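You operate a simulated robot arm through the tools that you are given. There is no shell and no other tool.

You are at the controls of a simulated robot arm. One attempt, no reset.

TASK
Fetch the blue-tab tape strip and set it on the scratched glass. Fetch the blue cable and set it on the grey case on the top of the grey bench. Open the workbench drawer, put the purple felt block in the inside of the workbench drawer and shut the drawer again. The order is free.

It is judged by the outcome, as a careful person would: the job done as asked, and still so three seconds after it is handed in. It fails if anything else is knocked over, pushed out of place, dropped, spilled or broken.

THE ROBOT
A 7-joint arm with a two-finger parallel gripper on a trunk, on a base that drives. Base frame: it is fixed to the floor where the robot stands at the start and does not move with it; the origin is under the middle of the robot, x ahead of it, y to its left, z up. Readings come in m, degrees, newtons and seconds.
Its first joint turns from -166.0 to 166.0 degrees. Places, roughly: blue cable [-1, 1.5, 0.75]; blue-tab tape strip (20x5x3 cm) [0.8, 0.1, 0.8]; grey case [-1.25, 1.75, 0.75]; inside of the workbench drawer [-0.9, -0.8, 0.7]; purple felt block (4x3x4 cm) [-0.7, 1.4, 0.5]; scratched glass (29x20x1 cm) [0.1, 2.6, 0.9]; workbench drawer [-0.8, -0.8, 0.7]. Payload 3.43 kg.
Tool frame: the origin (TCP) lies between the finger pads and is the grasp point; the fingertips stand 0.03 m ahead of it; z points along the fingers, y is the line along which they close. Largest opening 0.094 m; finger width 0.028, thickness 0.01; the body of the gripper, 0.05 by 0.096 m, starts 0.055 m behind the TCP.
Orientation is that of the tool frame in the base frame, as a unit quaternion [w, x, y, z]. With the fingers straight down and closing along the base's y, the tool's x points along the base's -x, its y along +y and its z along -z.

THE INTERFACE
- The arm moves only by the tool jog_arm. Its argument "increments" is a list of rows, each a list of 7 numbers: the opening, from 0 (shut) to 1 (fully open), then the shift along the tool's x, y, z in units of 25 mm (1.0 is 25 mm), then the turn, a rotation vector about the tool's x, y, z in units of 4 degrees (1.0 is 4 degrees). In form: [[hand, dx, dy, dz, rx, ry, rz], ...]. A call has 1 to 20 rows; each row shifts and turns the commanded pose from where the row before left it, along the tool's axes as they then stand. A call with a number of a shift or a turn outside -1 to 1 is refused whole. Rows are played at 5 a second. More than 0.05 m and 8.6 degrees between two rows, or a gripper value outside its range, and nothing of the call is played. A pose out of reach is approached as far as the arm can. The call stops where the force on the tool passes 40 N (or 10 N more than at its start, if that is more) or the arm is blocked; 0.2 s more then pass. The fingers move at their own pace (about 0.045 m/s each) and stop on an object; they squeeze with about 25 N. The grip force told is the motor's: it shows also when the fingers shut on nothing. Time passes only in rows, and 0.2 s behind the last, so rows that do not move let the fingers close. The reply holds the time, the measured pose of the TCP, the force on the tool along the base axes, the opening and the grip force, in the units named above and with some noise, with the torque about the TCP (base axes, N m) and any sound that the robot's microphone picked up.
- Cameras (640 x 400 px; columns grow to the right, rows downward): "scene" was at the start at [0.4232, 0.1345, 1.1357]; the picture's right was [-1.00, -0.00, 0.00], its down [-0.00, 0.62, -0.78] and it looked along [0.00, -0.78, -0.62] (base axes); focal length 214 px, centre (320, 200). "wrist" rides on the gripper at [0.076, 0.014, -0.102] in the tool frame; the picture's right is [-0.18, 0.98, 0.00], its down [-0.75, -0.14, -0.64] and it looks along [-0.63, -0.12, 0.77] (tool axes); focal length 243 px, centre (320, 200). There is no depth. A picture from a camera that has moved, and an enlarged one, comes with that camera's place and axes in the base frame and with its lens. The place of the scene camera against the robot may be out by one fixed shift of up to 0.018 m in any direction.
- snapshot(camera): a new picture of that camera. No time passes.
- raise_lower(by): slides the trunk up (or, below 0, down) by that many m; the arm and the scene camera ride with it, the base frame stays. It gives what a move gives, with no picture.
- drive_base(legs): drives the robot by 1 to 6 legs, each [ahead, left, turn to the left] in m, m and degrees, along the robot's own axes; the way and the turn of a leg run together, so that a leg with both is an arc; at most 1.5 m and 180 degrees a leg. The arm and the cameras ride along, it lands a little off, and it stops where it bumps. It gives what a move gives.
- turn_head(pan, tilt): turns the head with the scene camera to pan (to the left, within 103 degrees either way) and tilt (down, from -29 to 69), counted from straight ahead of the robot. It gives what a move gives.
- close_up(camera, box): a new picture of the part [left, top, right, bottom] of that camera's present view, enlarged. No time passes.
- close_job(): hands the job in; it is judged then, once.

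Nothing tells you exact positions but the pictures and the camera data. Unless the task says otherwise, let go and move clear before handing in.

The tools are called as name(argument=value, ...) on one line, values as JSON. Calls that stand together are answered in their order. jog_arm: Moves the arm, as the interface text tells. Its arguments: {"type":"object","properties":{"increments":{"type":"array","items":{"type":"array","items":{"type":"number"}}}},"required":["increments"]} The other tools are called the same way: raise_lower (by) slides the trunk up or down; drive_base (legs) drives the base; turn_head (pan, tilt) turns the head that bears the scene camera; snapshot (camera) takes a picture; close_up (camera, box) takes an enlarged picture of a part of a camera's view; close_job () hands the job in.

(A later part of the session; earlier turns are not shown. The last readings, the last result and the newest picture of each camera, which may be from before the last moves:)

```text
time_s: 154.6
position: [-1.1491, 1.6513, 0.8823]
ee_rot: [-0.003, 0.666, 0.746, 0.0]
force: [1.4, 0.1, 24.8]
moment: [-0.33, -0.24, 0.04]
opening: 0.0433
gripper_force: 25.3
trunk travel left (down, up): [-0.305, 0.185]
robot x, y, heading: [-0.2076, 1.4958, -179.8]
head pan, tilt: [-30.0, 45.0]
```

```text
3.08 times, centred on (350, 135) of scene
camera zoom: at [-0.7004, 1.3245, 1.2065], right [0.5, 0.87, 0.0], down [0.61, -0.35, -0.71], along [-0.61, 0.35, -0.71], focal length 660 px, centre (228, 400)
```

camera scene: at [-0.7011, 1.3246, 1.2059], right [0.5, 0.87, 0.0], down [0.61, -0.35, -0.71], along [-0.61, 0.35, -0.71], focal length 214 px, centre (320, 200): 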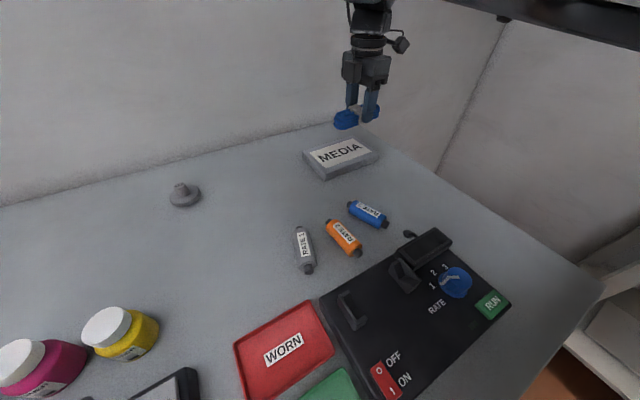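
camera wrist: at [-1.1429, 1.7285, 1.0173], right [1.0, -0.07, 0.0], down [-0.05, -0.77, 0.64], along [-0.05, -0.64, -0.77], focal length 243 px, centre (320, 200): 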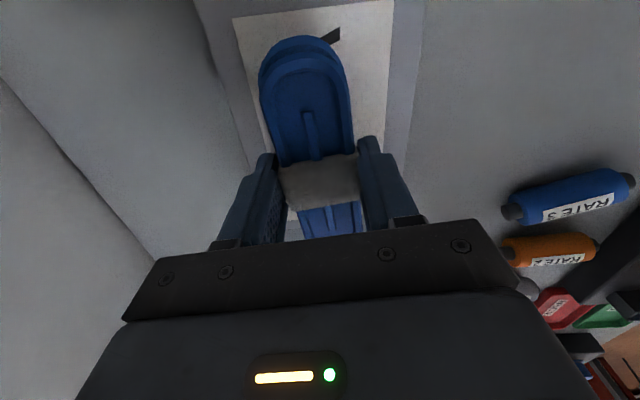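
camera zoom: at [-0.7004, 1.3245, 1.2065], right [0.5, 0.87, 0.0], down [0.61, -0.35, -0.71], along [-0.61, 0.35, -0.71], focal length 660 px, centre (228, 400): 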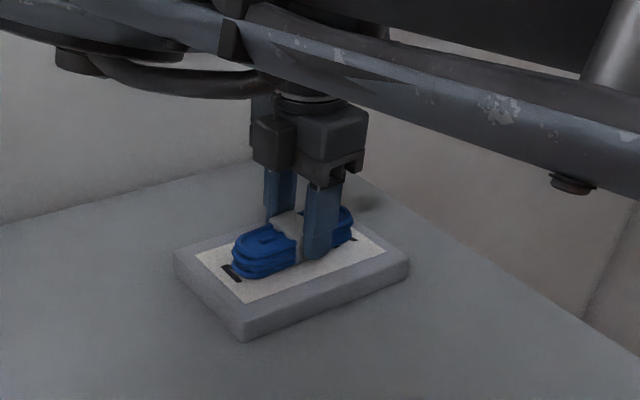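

The cable is on the case. Ease off, open, and lift straight up.

jog_arm(increments=[[0, 0, 0, -0.1, 0, 0, 0], [0.4, 0, 0, 0, 0, 0, 0], [0.75, 0, 0, 0, 0, 0, 0], [0.75, 0, 0, 0, 0, 0, 0], [0.75, 0, 0, -0.3, 0, 0, 0], [0.75, 0, 0, -1, 0, 0, 0], [0.75, 0, 0, -1, 0, 0, 0], [0.75, 0, 0, -1, 0, 0, 0], [0.75, 0, 0, -1, 0, 0, 0], [0.75, 0, 0, -1, 0, 0, 0], [0.75, 0, 0, -1, 0, 0, 0]])

close_up(camera="scene", box=[260, 70, 440, 200])

turn_head(pan=0, tilt=69)

snapshot(camera="scene")

```text
time_s: 157.0
position: [-1.1477, 1.6511, 1.0406]
ee_rot: [-0.001, 0.666, 0.746, 0.001]
force: [-0.2, 0.5, 0.8]
moment: [0.01, 0.0, -0.01]
opening: 0.0703
gripper_force: 0.0
trunk travel left (down, up): [-0.305, 0.185]
robot x, y, heading: [-0.2131, 1.4903, -179.8]
head pan, tilt: [-30.0, 45.0]
```

```text
3.08 times, centred on (350, 135) of scene
camera zoom: at [-0.7012, 1.3246, 1.2058], right [0.5, 0.87, 0.0], down [0.61, -0.35, -0.71], along [-0.61, 0.35, -0.71], focal length 660 px, centre (228, 400)
```

zoom: 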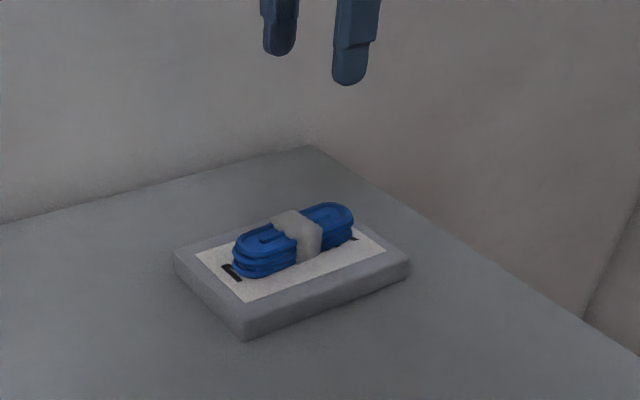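

```text
time_s: 157.9
position: [-1.1505, 1.6515, 1.0405]
ee_rot: [0.0, 0.666, 0.746, 0.0]
force: [0.4, 0.1, 0.4]
moment: [-0.01, -0.02, -0.01]
opening: 0.0704
gripper_force: 0.1
trunk travel left (down, up): [-0.305, 0.185]
robot x, y, heading: [-0.2123, 1.4943, -179.7]
head pan, tilt: [0.0, 68.8]
```

```text
taken
camera scene: at [-0.6865, 1.2841, 1.1771], right [0.0, 1.0, 0.0], down [0.93, 0.0, -0.36], along [-0.36, 0.0, -0.93], focal length 214 px, centre (320, 200)
```

scene: 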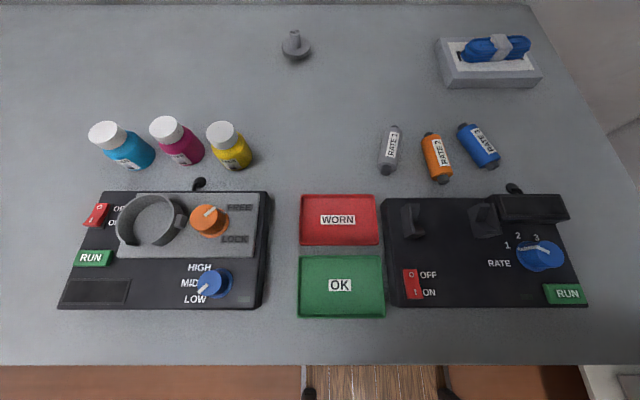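

The cable lies on the case. Now I'll retract, back off, and look at the middle shelf for the purple felt block.

jog_arm(increments=[[0.75, 0, 1, -0.5, 0, 0, 0], [0.75, 0, 1, -0.5, 0, 0, 0], [0.75, 0, 1, 0, 0, 0, 0], [0.75, 0, 1, 0, 0, 0, 0], [0.75, 0, 1, 0, 0, 0, 0], [0.75, 0, 1, 0, 0, 0, 0], [0.75, 0, 1, 0, 0, 0, 0], [0.75, 0, 1, 0, 0, 0, 0], [0.75, 0, 1, 0, 0, 0, 0], [0.75, 0, 1, 0, 0, 0, 0], [0.75, 0, 1, 0, 0, 0, 0], [0.75, 0, 1, 0, 0, 0, 0], [0.75, 0, 1, 0, 0, 0, 0], [0.75, 0, 1, 0, 0, 0, 0], [0.75, 0, 1, 0, 0, 0, 0], [0.75, 0, 1, 0, 0, 0, 0]])

drive_base(legs=[[-0.35, 0, 0]])

snapshot(camera="scene")

raise_lower(by=-0.1)

turn_head(pan=0, tilt=45)

snapshot(camera="scene")

```text
time_s: 161.3
position: [-0.7521, 1.6962, 1.0647]
ee_rot: [-0.001, 0.665, 0.746, 0.0]
force: [-0.7, -0.2, -0.3]
moment: [0.0, -0.05, 0.0]
opening: 0.0703
gripper_force: 0.0
trunk travel left (down, up): [-0.305, 0.185]
robot x, y, heading: [-0.2112, 1.4985, -179.7]
head pan, tilt: [0.0, 68.8]
```

```text
time_s: 163.6
position: [-0.4015, 1.7003, 1.0646]
ee_rot: [-0.001, 0.667, 0.745, 0.0]
force: [0.2, 1.1, 0.1]
moment: [0.01, -0.03, -0.05]
opening: 0.0705
gripper_force: 0.0
trunk travel left (down, up): [-0.305, 0.185]
robot x, y, heading: [0.1389, 1.4962, -179.7]
head pan, tilt: [0.0, 68.8]
```

```text
taken
camera scene: at [-0.3367, 1.2858, 1.177], right [0.0, 1.0, 0.0], down [0.93, 0.0, -0.36], along [-0.36, 0.0, -0.93], focal length 214 px, centre (320, 200)
```

scene: 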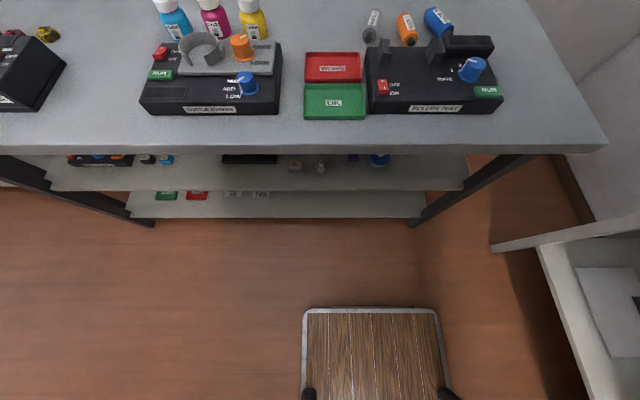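

```text
time_s: 164.9
position: [-0.4006, 1.6989, 0.9648]
ee_rot: [-0.001, 0.666, 0.746, 0.0]
force: [0.2, 0.2, 0.4]
moment: [0.01, 0.0, -0.03]
opening: 0.0706
gripper_force: 0.1
trunk travel left (down, up): [-0.205, 0.285]
robot x, y, heading: [0.1395, 1.4984, -180.0]
head pan, tilt: [0.0, 68.8]
```

```text
time_s: 165.8
position: [-0.4022, 1.7, 0.9645]
ee_rot: [0.0, 0.666, 0.746, 0.0]
force: [0.0, 0.4, -1.0]
moment: [-0.01, 0.01, 0.01]
opening: 0.0706
gripper_force: 0.0
trunk travel left (down, up): [-0.205, 0.285]
robot x, y, heading: [0.14, 1.4956, -179.8]
head pan, tilt: [0.0, 45.0]
```

```text
taken
camera scene: at [-0.3621, 1.2857, 1.1058], right [0.0, 1.0, 0.0], down [0.71, 0.0, -0.71], along [-0.71, 0.0, -0.71], focal length 214 px, centre (320, 200)
```

scene: 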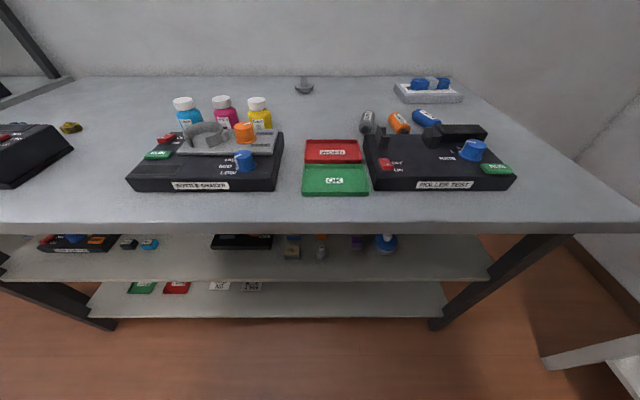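

raise_lower(by=-0.2)

turn_head(pan=0, tilt=30)

snapshot(camera="scene")

close_up(camera="scene", box=[200, 180, 440, 330])

```text
time_s: 168.0
position: [-0.4015, 1.6984, 0.7648]
ee_rot: [0.0, 0.666, 0.746, 0.0]
force: [0.0, 0.3, -0.1]
moment: [0.01, 0.0, 0.01]
opening: 0.0704
gripper_force: 0.1
trunk travel left (down, up): [-0.005, 0.485]
robot x, y, heading: [0.139, 1.4959, -180.0]
head pan, tilt: [0.0, 45.0]
```

```text
time_s: 168.7
position: [-0.4024, 1.6998, 0.7656]
ee_rot: [-0.001, 0.666, 0.746, -0.001]
force: [0.0, 0.3, 0.4]
moment: [-0.04, 0.0, -0.02]
opening: 0.0703
gripper_force: 0.1
trunk travel left (down, up): [-0.005, 0.485]
robot x, y, heading: [0.1405, 1.4963, -179.7]
head pan, tilt: [0.0, 30.0]
```

```text
taken
camera scene: at [-0.3712, 1.2857, 0.9284], right [0.0, 1.0, 0.0], down [0.5, 0.0, -0.87], along [-0.87, 0.0, -0.5], focal length 214 px, centre (320, 200)
```

scene: 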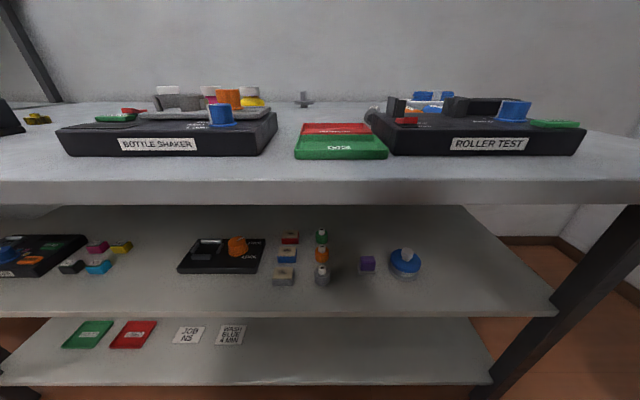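

```text
2.67 times, centred on (320, 255) of scene
camera zoom: at [-0.3712, 1.2857, 0.9284], right [0.0, 1.0, 0.0], down [0.5, 0.0, -0.87], along [-0.87, 0.0, -0.5], focal length 572 px, centre (320, 53)
```

zoom: 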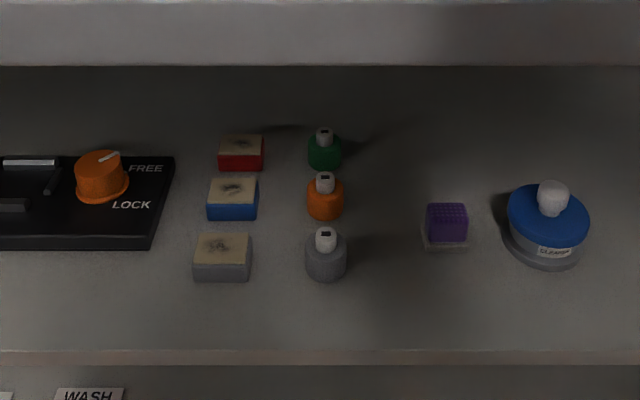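

The felt block (purple on a small grey base) is on the middle shelf at about (−0.77, 1.41, 0.5), set back under the bench top. The drawer must be open before I bring the block, so I'll go to the workbench first. Raising the trunk and turning to face −y.

raise_lower(by=0.3)

drive_base(legs=[[0.14, 0, 0], [0, 0, 90]])

turn_head(pan=-30, tilt=25)

snapshot(camera="scene")

```text
time_s: 171.7
position: [-0.4021, 1.6986, 1.0643]
ee_rot: [0.0, 0.667, 0.745, 0.0]
force: [-0.6, 0.2, 0.1]
moment: [-0.02, -0.01, -0.01]
opening: 0.0703
gripper_force: 0.1
trunk travel left (down, up): [-0.305, 0.185]
robot x, y, heading: [0.1431, 1.4992, -180.0]
head pan, tilt: [0.0, 30.0]
```

```text
time_s: 176.9
position: [-0.2086, 0.9558, 1.0631]
ee_rot: [-0.001, -0.053, 0.999, 0.001]
force: [-0.3, 0.2, -0.3]
moment: [-0.03, 0.01, 0.03]
opening: 0.0707
gripper_force: 0.0
trunk travel left (down, up): [-0.305, 0.185]
robot x, y, heading: [0.0014, 1.4972, -90.3]
head pan, tilt: [0.0, 30.0]
```

```text
time_s: 177.8
position: [-0.2066, 0.9544, 1.0645]
ee_rot: [-0.001, -0.053, 0.999, 0.0]
force: [-0.8, 0.0, -1.1]
moment: [0.01, -0.03, 0.01]
opening: 0.0705
gripper_force: 0.1
trunk travel left (down, up): [-0.305, 0.185]
robot x, y, heading: [-0.0046, 1.4985, -90.1]
head pan, tilt: [-30.0, 25.0]
```

```text
taken
camera scene: at [0.1681, 0.9989, 1.2365], right [-0.86, 0.5, 0.0], down [0.21, 0.37, -0.91], along [-0.46, -0.78, -0.42], focal length 214 px, centre (320, 200)
```

scene: 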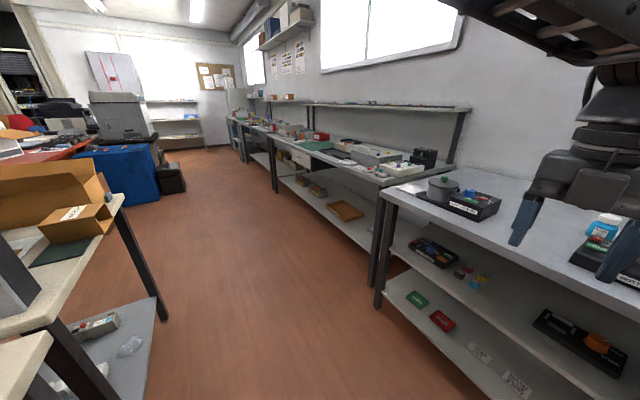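

drive_base(legs=[[1.5, 0, 0]])

turn_head(pan=-60, tilt=25)

snapshot(camera="scene")

close_up(camera="scene", box=[100, 100, 400, 290])

```text
time_s: 185.2
position: [-0.2186, -0.5362, 1.0654]
ee_rot: [0.0, -0.051, 0.999, 0.0]
force: [0.2, -0.2, -0.6]
moment: [-0.01, -0.05, -0.03]
opening: 0.0708
gripper_force: 0.1
trunk travel left (down, up): [-0.305, 0.185]
robot x, y, heading: [-0.0078, 0.0029, -90.2]
head pan, tilt: [-30.0, 25.0]
```

```text
time_s: 186.2
position: [-0.2181, -0.5373, 1.0667]
ee_rot: [-0.002, -0.049, 0.999, -0.001]
force: [0.1, -0.3, -0.7]
moment: [0.03, 0.0, 0.0]
opening: 0.0703
gripper_force: 0.1
trunk travel left (down, up): [-0.305, 0.185]
robot x, y, heading: [-0.0097, 0.0019, -91.0]
head pan, tilt: [-60.0, 25.0]
```

```text
taken
camera scene: at [0.1463, -0.488, 1.2352], right [-0.78, 0.62, 0.0], down [0.27, 0.34, -0.9], along [-0.56, -0.7, -0.44], focal length 214 px, centre (320, 200)
```

scene: 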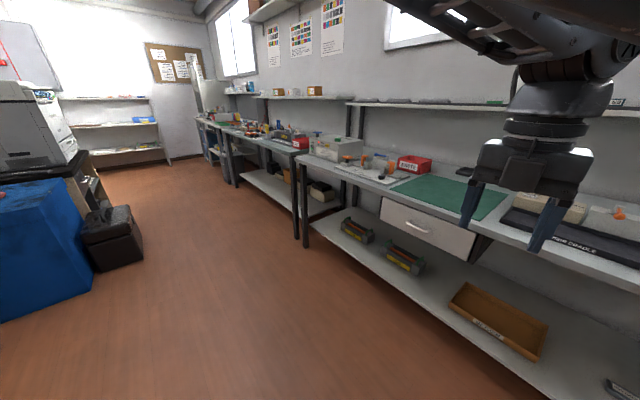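

```text
2.11 times, centred on (250, 195) of scene
camera zoom: at [0.1463, -0.488, 1.2352], right [-0.78, 0.62, 0.0], down [0.27, 0.34, -0.9], along [-0.56, -0.7, -0.44], focal length 452 px, centre (467, 210)
```

zoom: 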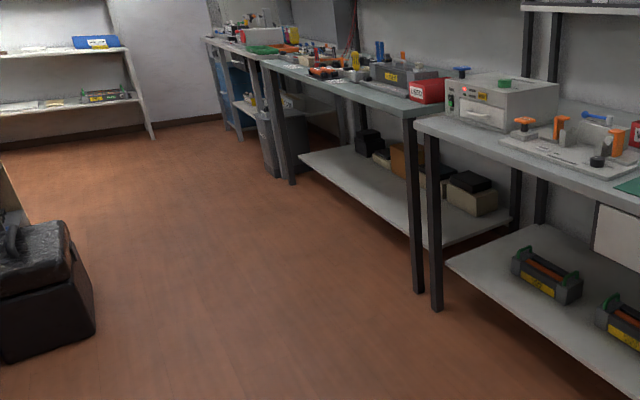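

The drawer front is at about x −0.69, y −1.05…−0.63, z ≈0.64–0.77, with a bar handle near (−0.66, −0.85, 0.70). I'll drive to face it squarely.

drive_base(legs=[[1.0, 0.22, 0], [0, 0, -89]])

turn_head(pan=-20, tilt=35)

snapshot(camera="scene")

snapshot(camera="wrist")

```text
time_s: 195.3
position: [-0.3348, -0.8118, 1.0658]
ee_rot: [-0.001, 0.657, 0.754, 0.0]
force: [-0.3, 0.1, -0.7]
moment: [0.0, -0.03, -0.01]
opening: 0.0703
gripper_force: 0.0
trunk travel left (down, up): [-0.305, 0.185]
robot x, y, heading: [0.2072, -1.0018, -178.2]
head pan, tilt: [-60.0, 25.0]
```

```text
time_s: 196.3
position: [-0.336, -0.8111, 1.0643]
ee_rot: [-0.001, 0.657, 0.754, 0.001]
force: [-0.9, -0.8, 0.5]
moment: [0.02, -0.01, -0.01]
opening: 0.0707
gripper_force: 0.0
trunk travel left (down, up): [-0.305, 0.185]
robot x, y, heading: [0.2138, -1.0036, -178.3]
head pan, tilt: [-20.0, 35.0]
```

```text
taken
camera scene: at [-0.2882, -1.1935, 1.2207], right [0.32, 0.95, 0.0], down [0.54, -0.18, -0.82], along [-0.78, 0.26, -0.57], focal length 214 px, centre (320, 200)
```

scene: 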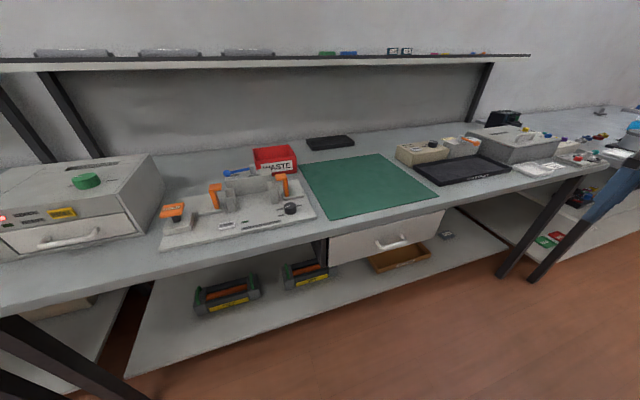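

```text
taken
camera wrist: at [-0.3315, -0.7336, 1.167], right [1.0, -0.05, 0.0], down [-0.04, -0.77, 0.64], along [-0.03, -0.64, -0.77], focal length 243 px, centre (320, 200)
```

wrist: 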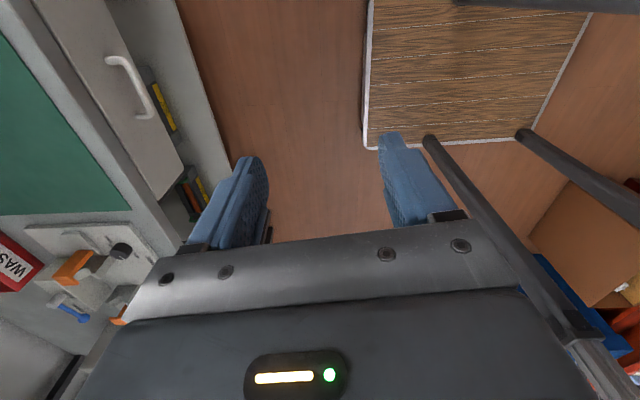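

close_up(camera="scene", box=[310, 190, 460, 290])

close_up(camera="wrist", box=[20, 0, 240, 220])

```text
4.00 times, centred on (385, 240) of scene
camera zoom: at [-0.2882, -1.1935, 1.2207], right [0.32, 0.95, 0.0], down [0.54, -0.18, -0.82], along [-0.78, 0.26, -0.57], focal length 858 px, centre (60, 40)
```

zoom: 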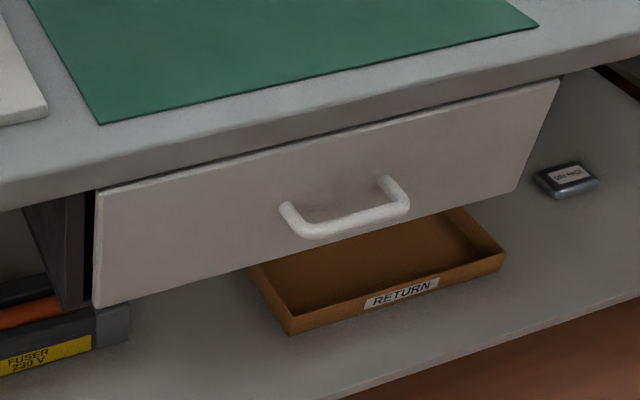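

```text
1.82 times, centred on (130, 110) of wrist
camera zoom: at [-0.3315, -0.7336, 1.167], right [1.0, -0.05, 0.0], down [-0.04, -0.77, 0.64], along [-0.03, -0.64, -0.77], focal length 441 px, centre (666, 364)
```

zoom: 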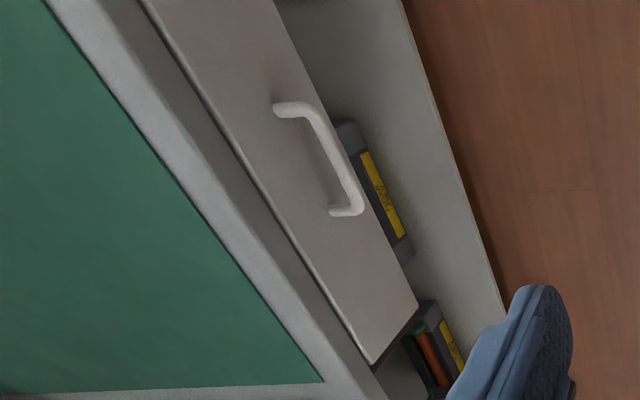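

The handle is a D-bar from about (−0.653, −0.88) to (−0.653, −0.79) at z≈0.725. I'll lower the trunk, bring the gripper in front of it and pitch the tool forward to grasp the bar with fingers above and below.

raise_lower(by=-0.2)

jog_arm(increments=[[0.75, 0, 0, 0, 0, 0, 1], [0.75, 0, 0, 0, 0, 0, 1], [0.75, -0.1, -1, 0, 0, 0, 0], [0.75, -0.1, -1, 0, 0, 0, 0], [0.75, -0.1, -1, 0, 0, 0, 0], [0.75, -0.1, -1, 0, 0, 0, 0], [0.75, -0.1, -1, 0, 0, 0, 0], [0.75, -0.1, -1, 0, 0, 0, 0], [0.75, -0.1, -1, 0, 0, 0, 0], [0.75, -0.1, -1, 0, 0, 0, 0]])

jog_arm(increments=[[0.75, 0, 0, 0, 1, 0, 0], [0.75, 0, 0, 0, 1, 0, 0], [0.75, 0, 0, 0, 1, 0, 0], [0.75, 0, 0, 0, 1, 0, 0], [0.75, 0, 0, 0, 1, 0, 0], [0.75, 0, 0, 0, 1, 0, 0], [0.75, 0, 0, 0, 1, 0, 0], [0.75, 0, 0, 0, 1, 0, 0]])

snapshot(camera="scene")

snapshot(camera="wrist")

```text
time_s: 198.5
position: [-0.3357, -0.8109, 0.8651]
ee_rot: [0.0, 0.658, 0.753, 0.001]
force: [-0.6, -0.3, 0.0]
moment: [-0.01, -0.01, 0.01]
opening: 0.0704
gripper_force: 0.1
trunk travel left (down, up): [-0.105, 0.385]
robot x, y, heading: [0.2128, -1.0028, -178.7]
head pan, tilt: [-20.0, 35.0]
```

```text
time_s: 200.7
position: [-0.5362, -0.8326, 0.864]
ee_rot: [-0.001, 0.708, 0.707, 0.0]
force: [0.7, -0.9, -0.5]
moment: [-0.06, -0.01, 0.03]
opening: 0.0704
gripper_force: 0.0
trunk travel left (down, up): [-0.105, 0.385]
robot x, y, heading: [0.2119, -0.9988, -178.3]
head pan, tilt: [-20.0, 35.0]
```

```text
time_s: 202.5
position: [-0.5352, -0.8307, 0.8645]
ee_rot: [-0.196, 0.681, 0.678, -0.194]
force: [0.3, -0.6, 0.4]
moment: [0.0, 0.05, 0.01]
opening: 0.0704
gripper_force: 0.1
trunk travel left (down, up): [-0.105, 0.385]
robot x, y, heading: [0.2123, -1.001, -178.3]
head pan, tilt: [-20.0, 35.0]
```

```text
taken
camera scene: at [-0.2882, -1.1936, 1.0207], right [0.32, 0.95, 0.0], down [0.54, -0.18, -0.82], along [-0.78, 0.26, -0.57], focal length 214 px, centre (320, 200)
```

scene: 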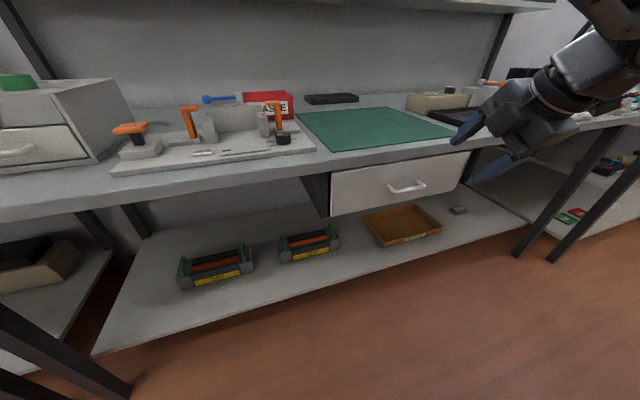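

```text
taken
camera wrist: at [-0.4684, -0.7544, 0.9437], right [0.83, -0.19, -0.52], down [0.22, -0.76, 0.62], along [-0.51, -0.63, -0.59], focal length 243 px, centre (320, 200)
```

wrist: 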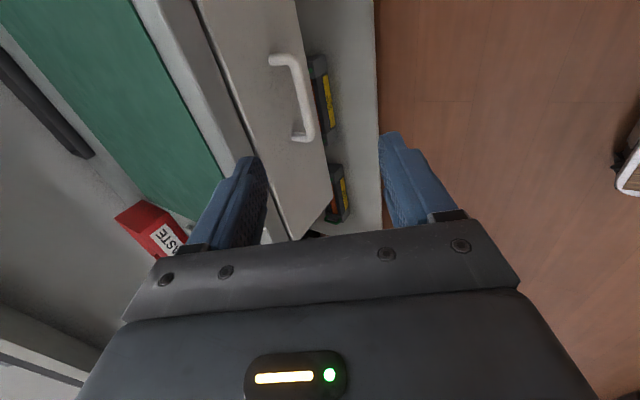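

jog_arm(increments=[[0.75, 0, 0, 0, 1, 0, 0], [0.75, 0, 0, 0, 1, 0, 0], [0.75, 0, 0, 0, 1, 0, 0], [0.75, 0, 0, 0, 1, 0, 0], [0.75, 0, 0, 0, 1, 0, 0], [0.75, 0, 0, 0, 1, 0, 0], [0.75, 0, 0, 0, 1, 0, 0], [0.75, 0, 0, 0, 1, 0, 0]])

snapshot(camera="scene")

snapshot(camera="wrist")

```text
time_s: 204.3
position: [-0.5365, -0.8311, 0.8654]
ee_rot: [-0.376, 0.6, 0.599, -0.374]
force: [-0.2, 0.2, 0.2]
moment: [0.0, -0.01, 0.01]
opening: 0.0705
gripper_force: 0.1
trunk travel left (down, up): [-0.105, 0.385]
robot x, y, heading: [0.2077, -0.9995, -178.5]
head pan, tilt: [-20.0, 35.0]
```

```text
taken
camera scene: at [-0.2881, -1.1936, 1.0207], right [0.32, 0.95, 0.0], down [0.54, -0.18, -0.82], along [-0.78, 0.26, -0.57], focal length 214 px, centre (320, 200)
```

scene: 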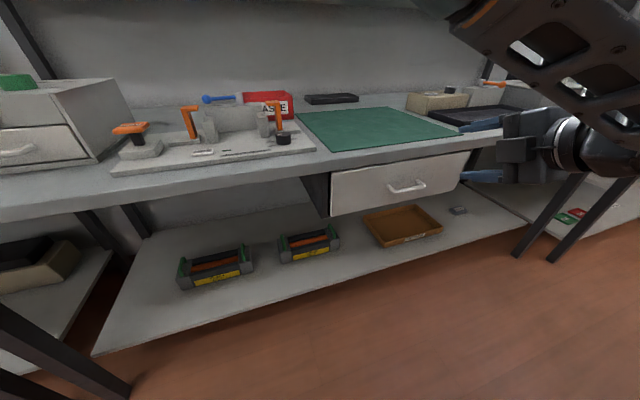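

```text
taken
camera wrist: at [-0.4364, -0.7544, 0.8965], right [0.43, -0.18, -0.88], down [0.51, -0.76, 0.41], along [-0.74, -0.63, -0.23], focal length 243 px, centre (320, 200)
```

wrist: 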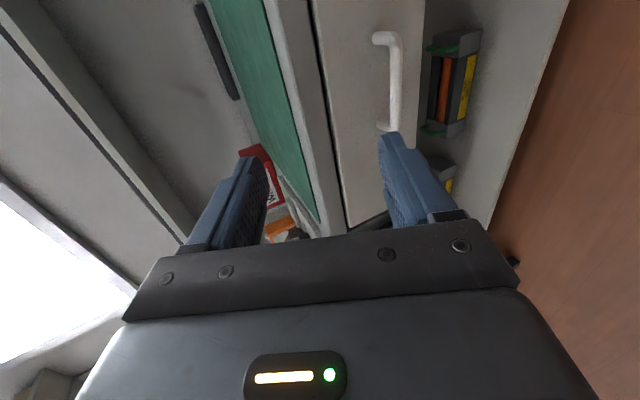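

jog_arm(increments=[[0.75, 0, 0, 0, 1, 0, 0], [0.75, 0, 0, 0, 1, 0, 0], [0.75, 0, 0, 0, 1, 0, 0], [0.75, 0, 0, 0, 1, 0, 0], [0.75, 0, 0, 0, 1, 0, 0], [0.75, 0, 0, 0, 1, 0, 0], [0.75, 0, 0, 0, 0.5, 0, 0], [0.75, 0, 0.9, 0, 0, 0, 0], [0.75, 0, 0.9, 0, 0, 0, 0], [0.75, 0, 0.9, 0, 0, 0, 0], [0.75, 0, 0.9, 0, 0, 0, 0], [0.75, 0, 0.9, 0, 0, 0, 0], [0.75, 0, 0.9, 0, 0, 0, 0]])

snapshot(camera="scene")

snapshot(camera="wrist")

```text
time_s: 207.1
position: [-0.5698, -0.7902, 0.7763]
ee_rot: [-0.499, 0.5, 0.502, -0.499]
force: [-0.1, -0.6, 0.6]
moment: [0.01, 0.0, 0.0]
opening: 0.0706
gripper_force: 0.1
out of reach, approached as far as the arm can: row 8, 9, 10, 11, 12, 13
trunk travel left (down, up): [-0.105, 0.385]
robot x, y, heading: [0.2099, -1.0028, -178.3]
head pan, tilt: [-20.0, 35.0]
```

```text
taken
camera scene: at [-0.2881, -1.1937, 1.0208], right [0.32, 0.95, 0.0], down [0.54, -0.18, -0.82], along [-0.78, 0.26, -0.57], focal length 214 px, centre (320, 200)
```

scene: 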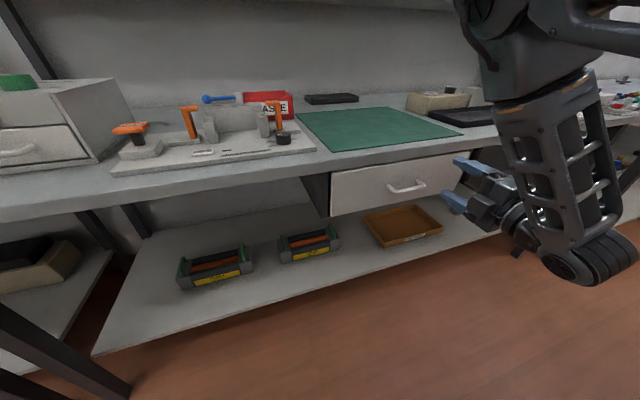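

```text
taken
camera wrist: at [-0.4675, -0.7144, 0.7628], right [0.01, -0.18, -0.98], down [0.64, -0.75, 0.14], along [-0.77, -0.63, 0.11], focal length 243 px, centre (320, 200)
```

wrist: 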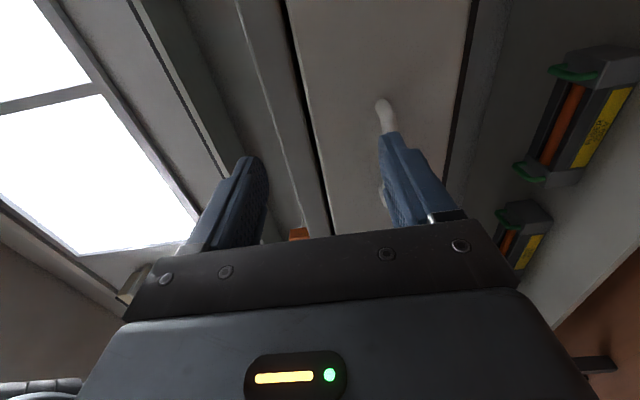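

The arm is too folded at this distance. I'll back the base off 0.22 m and then extend to the handle.

drive_base(legs=[[-0.22, 0, 0]])

jog_arm(increments=[[0.75, -0.3, 0, 1, 0, 0, 0], [0.75, -0.3, 0, 1, 0, 0, 0], [0.75, -0.3, 0, 1, 0, 0, 0], [0.75, -0.3, 0, 1, 0, 0, 0], [0.75, -0.3, 0.4, 1, 0, 0, 0], [0.75, -0.3, 0.4, 1, 0, 0, 0], [0.75, 0, 0.4, 0.5, 0, 0, 0], [0.75, 0, 0.4, 0, 0, 0, 0], [0.75, 0, 0.4, 0, 0, 0, 0]])

snapshot(camera="scene")

snapshot(camera="wrist")

```text
time_s: 208.8
position: [-0.3514, -0.7852, 0.7767]
ee_rot: [-0.498, 0.501, 0.502, -0.499]
force: [0.7, 0.4, 0.3]
moment: [0.0, 0.01, 0.02]
opening: 0.0702
gripper_force: 0.0
trunk travel left (down, up): [-0.105, 0.385]
robot x, y, heading: [0.431, -0.9991, -178.4]
head pan, tilt: [-20.0, 35.0]
```

```text
time_s: 210.8
position: [-0.4826, -0.7525, 0.7924]
ee_rot: [-0.495, 0.5, 0.505, -0.5]
force: [-0.1, -0.3, 0.4]
moment: [-0.01, -0.01, 0.01]
opening: 0.0706
gripper_force: 0.0
out of reach, approached as far as the arm can: row 1, 2, 3, 4, 5, 6, 7, 8, 9
trunk travel left (down, up): [-0.105, 0.385]
robot x, y, heading: [0.431, -0.9958, -178.5]
head pan, tilt: [-20.0, 35.0]
```

```text
taken
camera scene: at [-0.0679, -1.1883, 1.0207], right [0.32, 0.95, 0.0], down [0.54, -0.18, -0.82], along [-0.78, 0.26, -0.57], focal length 214 px, centre (320, 200)
```

scene: 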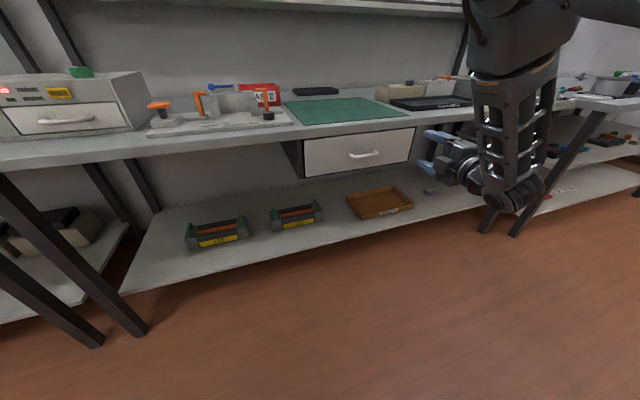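

```text
taken
camera wrist: at [-0.3802, -0.6743, 0.7789], right [0.01, -0.18, -0.98], down [0.65, -0.75, 0.15], along [-0.76, -0.64, 0.11], focal length 243 px, centre (320, 200)
```

wrist: 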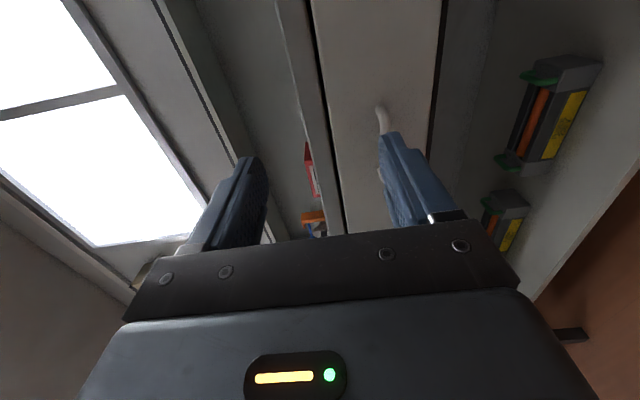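

jog_arm(increments=[[0.75, 0, 0, 0, -1, 0, 0], [0.75, 0, 0, 0, -1, 0, 0], [0.75, 0, 0, 0, -1, 0, 0], [0.75, 0, 0, 0, -1, 0, 0], [0.75, 0, 0, 0, -1, 0, 0], [0.75, 0, 0, 0, -1, 0, 0], [0.75, -0.5, 0, 0.5, 0, 0, 0], [0.75, -0.5, 0, 0.5, 0, 0, 0], [0.75, -0.5, 0, 0.5, 0, 0, 0]])

snapshot(camera="scene")

```text
time_s: 212.8
position: [-0.5161, -0.7892, 0.7772]
ee_rot: [-0.384, 0.594, 0.595, -0.383]
force: [-0.7, -0.5, -0.5]
moment: [0.02, 0.01, -0.02]
opening: 0.0706
gripper_force: 0.1
trunk travel left (down, up): [-0.105, 0.385]
robot x, y, heading: [0.4312, -0.9953, -178.4]
head pan, tilt: [-20.0, 35.0]
```

```text
taken
camera scene: at [-0.068, -1.1879, 1.0208], right [0.32, 0.95, 0.0], down [0.54, -0.18, -0.82], along [-0.78, 0.26, -0.57], focal length 214 px, centre (320, 200)
```

scene: 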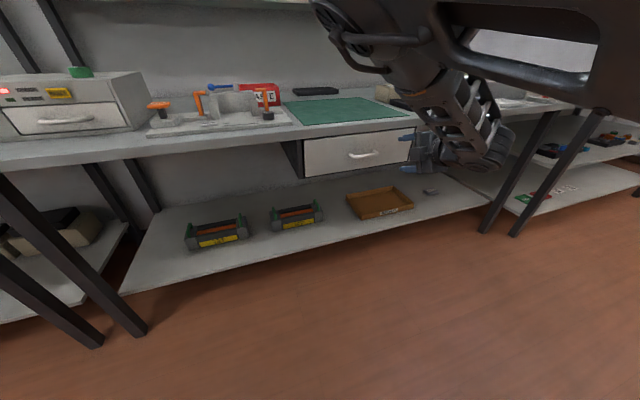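

jog_arm(increments=[[0.5, -0.66, -0.12, 0.7, 0, 0, 0], [0.5, -0.66, -0.12, 0.7, 0, 0, 0], [0.5, -0.66, -0.12, 0.7, 0, 0, 0], [0.5, 0, 0, 0, 0, 0, 0]])

snapshot(camera="wrist")

close_up(camera="scene", box=[300, 90, 520, 220])

```text
time_s: 213.8
position: [-0.5682, -0.8399, 0.7621]
ee_rot: [-0.383, 0.593, 0.595, -0.384]
force: [-0.2, -0.8, 0.7]
moment: [0.0, 0.0, 0.02]
opening: 0.0471
gripper_force: 0.0
trunk travel left (down, up): [-0.105, 0.385]
robot x, y, heading: [0.4253, -0.9942, -178.4]
head pan, tilt: [-20.0, 35.0]
```

```text
taken
camera wrist: at [-0.4687, -0.7631, 0.7917], right [0.4, -0.18, -0.9], down [0.53, -0.75, 0.39], along [-0.75, -0.63, -0.21], focal length 243 px, centre (320, 200)
```

wrist: 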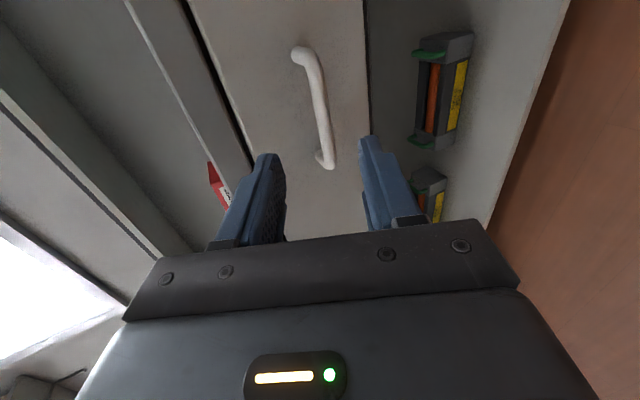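

```text
2.91 times, centred on (410, 155) of scene
camera zoom: at [-0.0679, -1.1882, 1.0207], right [0.32, 0.95, 0.0], down [0.54, -0.18, -0.82], along [-0.78, 0.26, -0.57], focal length 624 px, centre (58, 331)
```

zoom: 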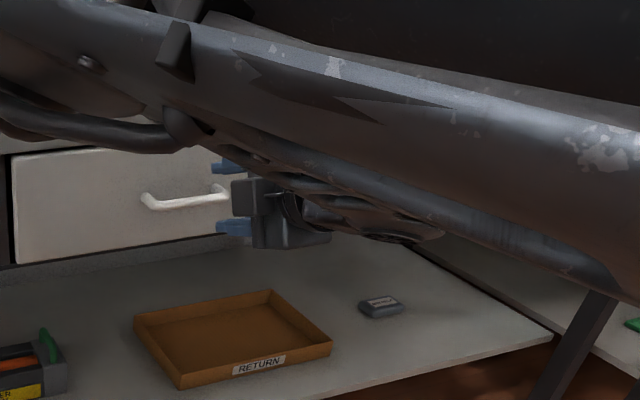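

jog_arm(increments=[[0.5, 0, 0.1, 0.9, 0, 0, 0], [0.5, 0, 0, 0.9, 0, 0, 0], [0.5, 0, 0, 0.7, 0, 0, 0], [0.5, 0, 0, 0.4, 0, 0, 0], [0.5, 0, 0, 0.3, 0, 0, 0], [0.5, 0, 0, 0, 0, 0, 0]])

snapshot(camera="wrist")

close_up(camera="scene", box=[300, 90, 520, 220])

```text
time_s: 215.2
position: [-0.6386, -0.8384, 0.7296]
ee_rot: [-0.384, 0.593, 0.594, -0.384]
force: [35.7, -7.9, 12.6]
moment: [0.16, 1.16, 0.32]
opening: 0.0455
gripper_force: 0.0
trunk travel left (down, up): [-0.105, 0.385]
robot x, y, heading: [0.4303, -0.9944, -178.6]
head pan, tilt: [-20.0, 35.0]
```

```text
taken
camera wrist: at [-0.5387, -0.7627, 0.7576], right [0.4, -0.18, -0.9], down [0.53, -0.75, 0.39], along [-0.75, -0.63, -0.21], focal length 243 px, centre (320, 200)
```

wrist: 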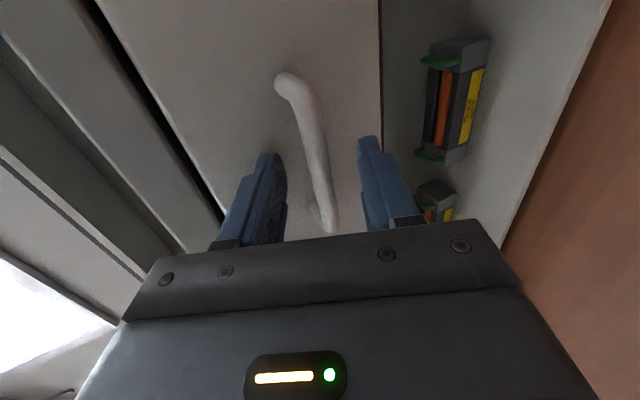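

```text
2.91 times, centred on (410, 155) of scene
camera zoom: at [-0.0667, -1.1885, 1.0214], right [0.32, 0.95, 0.0], down [0.54, -0.18, -0.82], along [-0.78, 0.26, -0.57], focal length 624 px, centre (58, 331)
```

zoom: 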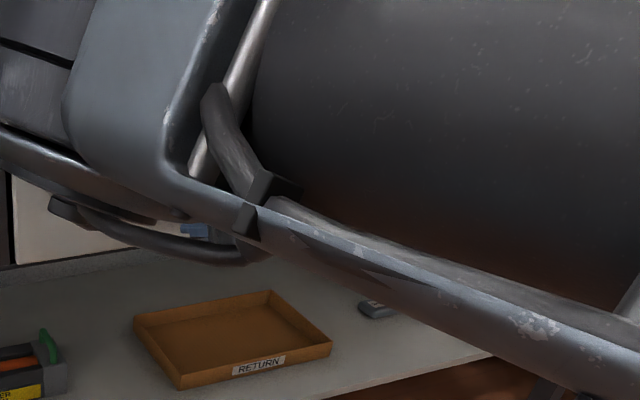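

jog_arm(increments=[[0.5, 0, 0, -0.2, 0, 0, 0], [0, 0, 0, 0, 0, 0, 0], [0, 0, 0, 0, 0, 0, 0], [0, 0, 0, 0, 0, 0, 0], [0, 0, 0, 0, 0, 0, 0]])

snapshot(camera="wrist")

snapshot(camera="scene")

```text
time_s: 216.4
position: [-0.6357, -0.8407, 0.7297]
ee_rot: [-0.384, 0.593, 0.595, -0.383]
force: [-2.1, 0.5, -1.7]
moment: [0.47, -0.03, 0.42]
opening: 0.0116
gripper_force: 45.1
trunk travel left (down, up): [-0.105, 0.385]
robot x, y, heading: [0.4329, -0.9959, -178.6]
head pan, tilt: [-20.0, 35.0]
```

```text
taken
camera wrist: at [-0.5359, -0.7629, 0.7582], right [0.41, -0.18, -0.9], down [0.53, -0.75, 0.39], along [-0.75, -0.63, -0.21], focal length 243 px, centre (320, 200)
```

wrist: 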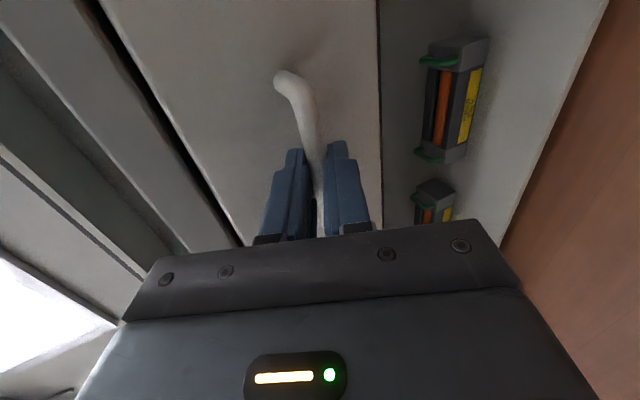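

```text
taken
camera scene: at [-0.0681, -1.1882, 1.0206], right [0.32, 0.95, 0.0], down [0.54, -0.18, -0.82], along [-0.78, 0.26, -0.57], focal length 214 px, centre (320, 200)
```

scene: 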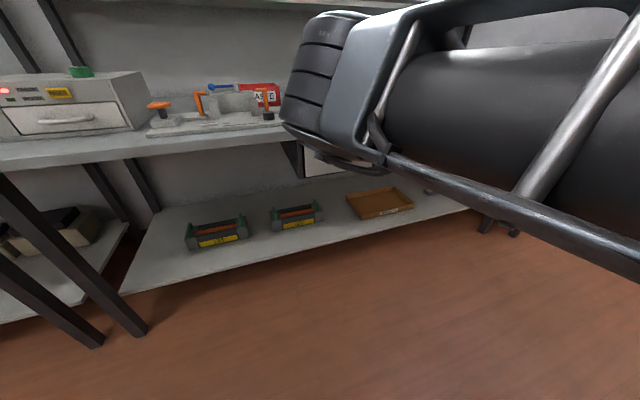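

The handle is gripped. I'll pull the drawer by backing the base slowly.

drive_base(legs=[[-0.1, 0.002, 0]])

snapshot(camera="wrist")

snapshot(camera="scene")

```text
time_s: 217.6
position: [-0.5347, -0.8392, 0.7297]
ee_rot: [-0.384, 0.593, 0.595, -0.384]
force: [-0.7, -6.9, -2.1]
moment: [0.85, -0.03, -0.38]
opening: 0.012
gripper_force: 44.9
trunk travel left (down, up): [-0.105, 0.385]
robot x, y, heading: [0.5342, -0.9934, -178.4]
head pan, tilt: [-20.0, 35.0]
```

```text
taken
camera wrist: at [-0.435, -0.7625, 0.7582], right [0.41, -0.18, -0.9], down [0.53, -0.75, 0.39], along [-0.74, -0.63, -0.21], focal length 243 px, centre (320, 200)
```

wrist: 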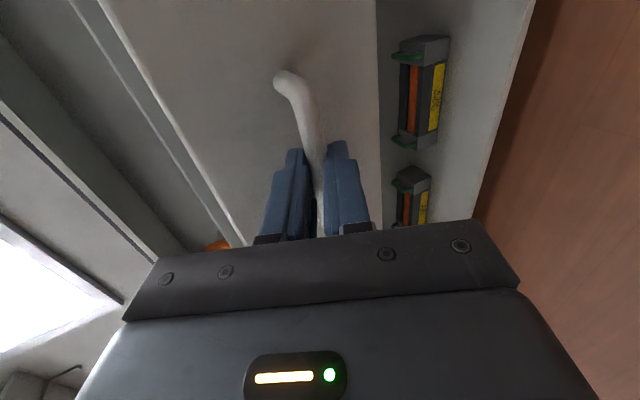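

```text
taken
camera scene: at [0.033, -1.1875, 1.0206], right [0.32, 0.95, 0.0], down [0.54, -0.18, -0.82], along [-0.78, 0.26, -0.57], focal length 214 px, centre (320, 200)
```

scene: 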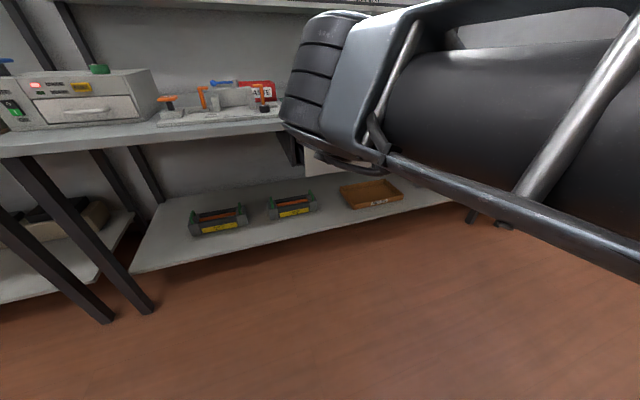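

The drawer follows. Pulling another 12 cm.

drive_base(legs=[[-0.12, 0.003, 0]])

snapshot(camera="wrist")

```text
time_s: 218.8
position: [-0.4152, -0.838, 0.7292]
ee_rot: [-0.384, 0.593, 0.595, -0.383]
force: [-0.9, 7.3, -0.7]
moment: [0.23, -0.02, 0.99]
opening: 0.0117
gripper_force: 44.9
trunk travel left (down, up): [-0.105, 0.385]
robot x, y, heading: [0.6509, -0.9947, -178.2]
head pan, tilt: [-20.0, 35.0]
```

```text
taken
camera wrist: at [-0.3146, -0.7622, 0.7582], right [0.41, -0.18, -0.9], down [0.53, -0.75, 0.39], along [-0.75, -0.63, -0.21], focal length 243 px, centre (320, 200)
```

wrist: 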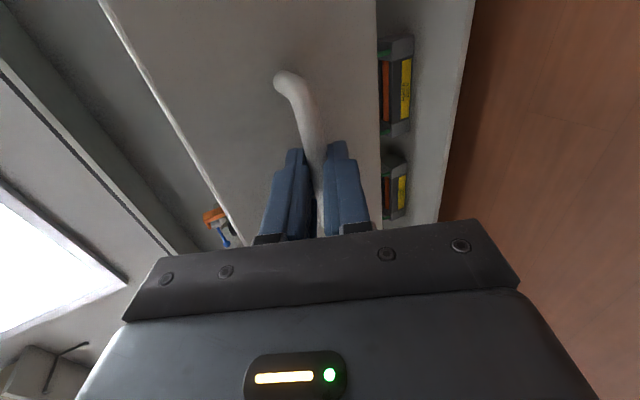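

jog_arm(increments=[[0.5, 0, 0, 0, 0, 0, 0], [0.5, 0, 0, 0, 0, 0, 0], [0.5, 0, 0, -0.8, 0, 0, 0], [0.5, 0, 0, -1, 0, 0, 0], [0.5, 0, 0, -1, 0, 0, 0], [0.5, 0, 0, -1, 0, 0, 0]])

raise_lower(by=0.25)

turn_head(pan=-25, tilt=35)

snapshot(camera="scene")

snapshot(camera="wrist")

```text
time_s: 220.2
position: [-0.3263, -0.8378, 0.7682]
ee_rot: [-0.383, 0.593, 0.595, -0.384]
force: [-0.6, 0.2, 0.3]
moment: [0.0, 0.0, 0.02]
opening: 0.0471
gripper_force: 0.0
trunk travel left (down, up): [-0.105, 0.385]
robot x, y, heading: [0.6501, -0.9948, -178.5]
head pan, tilt: [-20.0, 35.0]
```

```text
time_s: 222.8
position: [-0.3263, -0.8378, 1.0171]
ee_rot: [-0.384, 0.592, 0.596, -0.383]
force: [0.5, 0.3, -0.4]
moment: [0.0, 0.02, -0.04]
opening: 0.047
gripper_force: 0.0
trunk travel left (down, up): [-0.355, 0.135]
robot x, y, heading: [0.6468, -0.9945, -178.4]
head pan, tilt: [-20.0, 35.0]
```

```text
time_s: 223.4
position: [-0.3269, -0.8383, 1.0174]
ee_rot: [-0.383, 0.593, 0.596, -0.383]
force: [0.2, 0.3, -0.1]
moment: [0.0, 0.04, 0.0]
opening: 0.047
gripper_force: 0.1
trunk travel left (down, up): [-0.355, 0.135]
robot x, y, heading: [0.6505, -0.9917, -178.6]
head pan, tilt: [-25.0, 35.0]
```

```text
taken
camera scene: at [0.1561, -1.1803, 1.2707], right [0.4, 0.92, 0.0], down [0.53, -0.23, -0.82], along [-0.75, 0.33, -0.57], focal length 214 px, centre (320, 200)
```

scene: 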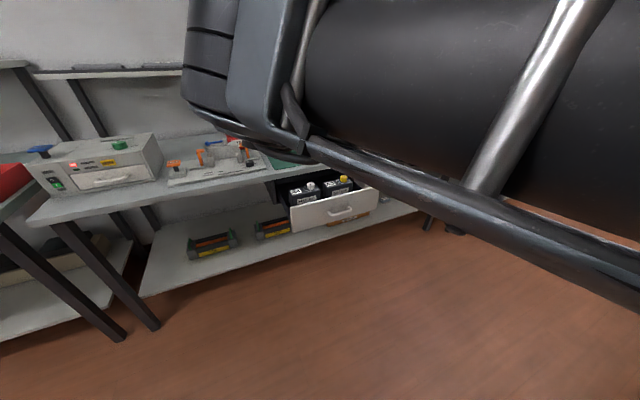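

```text
taken
camera wrist: at [-0.2281, -0.7619, 1.0473], right [0.41, -0.18, -0.9], down [0.53, -0.75, 0.39], along [-0.75, -0.63, -0.21], focal length 243 px, centre (320, 200)
```

wrist: 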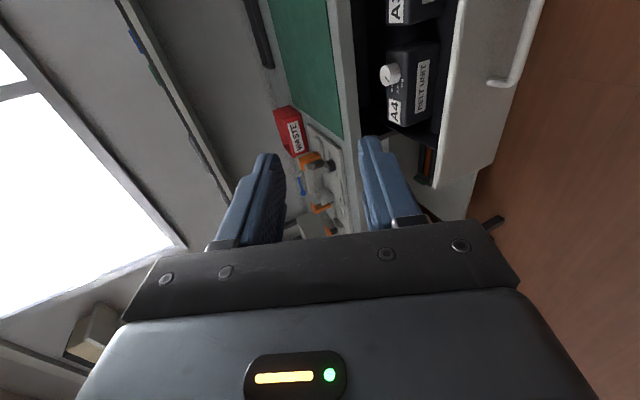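

close_up(camera="scene", box=[260, 160, 400, 250])

close_up(camera="wrist", box=[340, 0, 560, 160])

```text
4.44 times, centred on (330, 205) of scene
camera zoom: at [0.1561, -1.1803, 1.2707], right [0.4, 0.92, 0.0], down [0.53, -0.23, -0.82], along [-0.75, 0.33, -0.57], focal length 953 px, centre (276, 178)
```

zoom: 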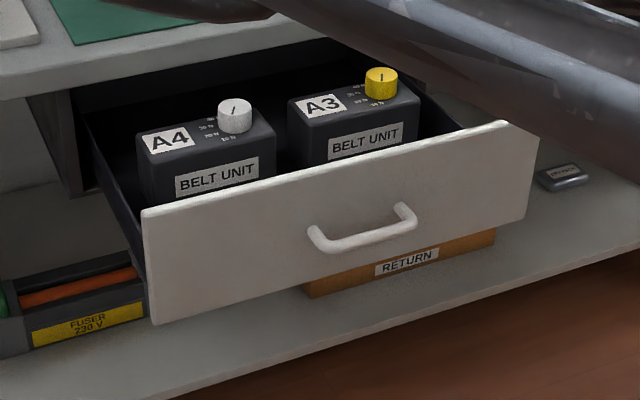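

```text
2.50 times, centred on (450, 80) of wrist
camera zoom: at [-0.2281, -0.7619, 1.0473], right [0.41, -0.18, -0.9], down [0.53, -0.75, 0.39], along [-0.75, -0.63, -0.21], focal length 606 px, centre (-5, 500)
```

zoom: 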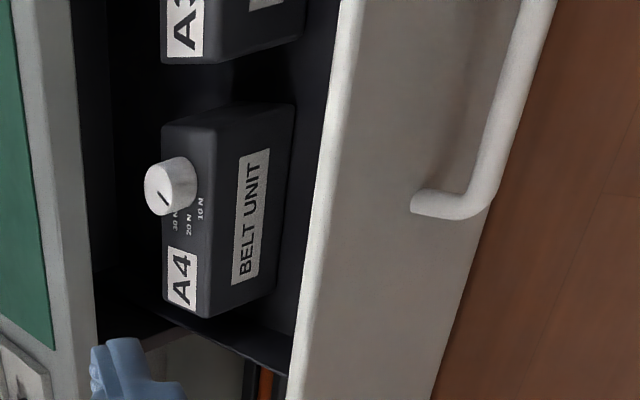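

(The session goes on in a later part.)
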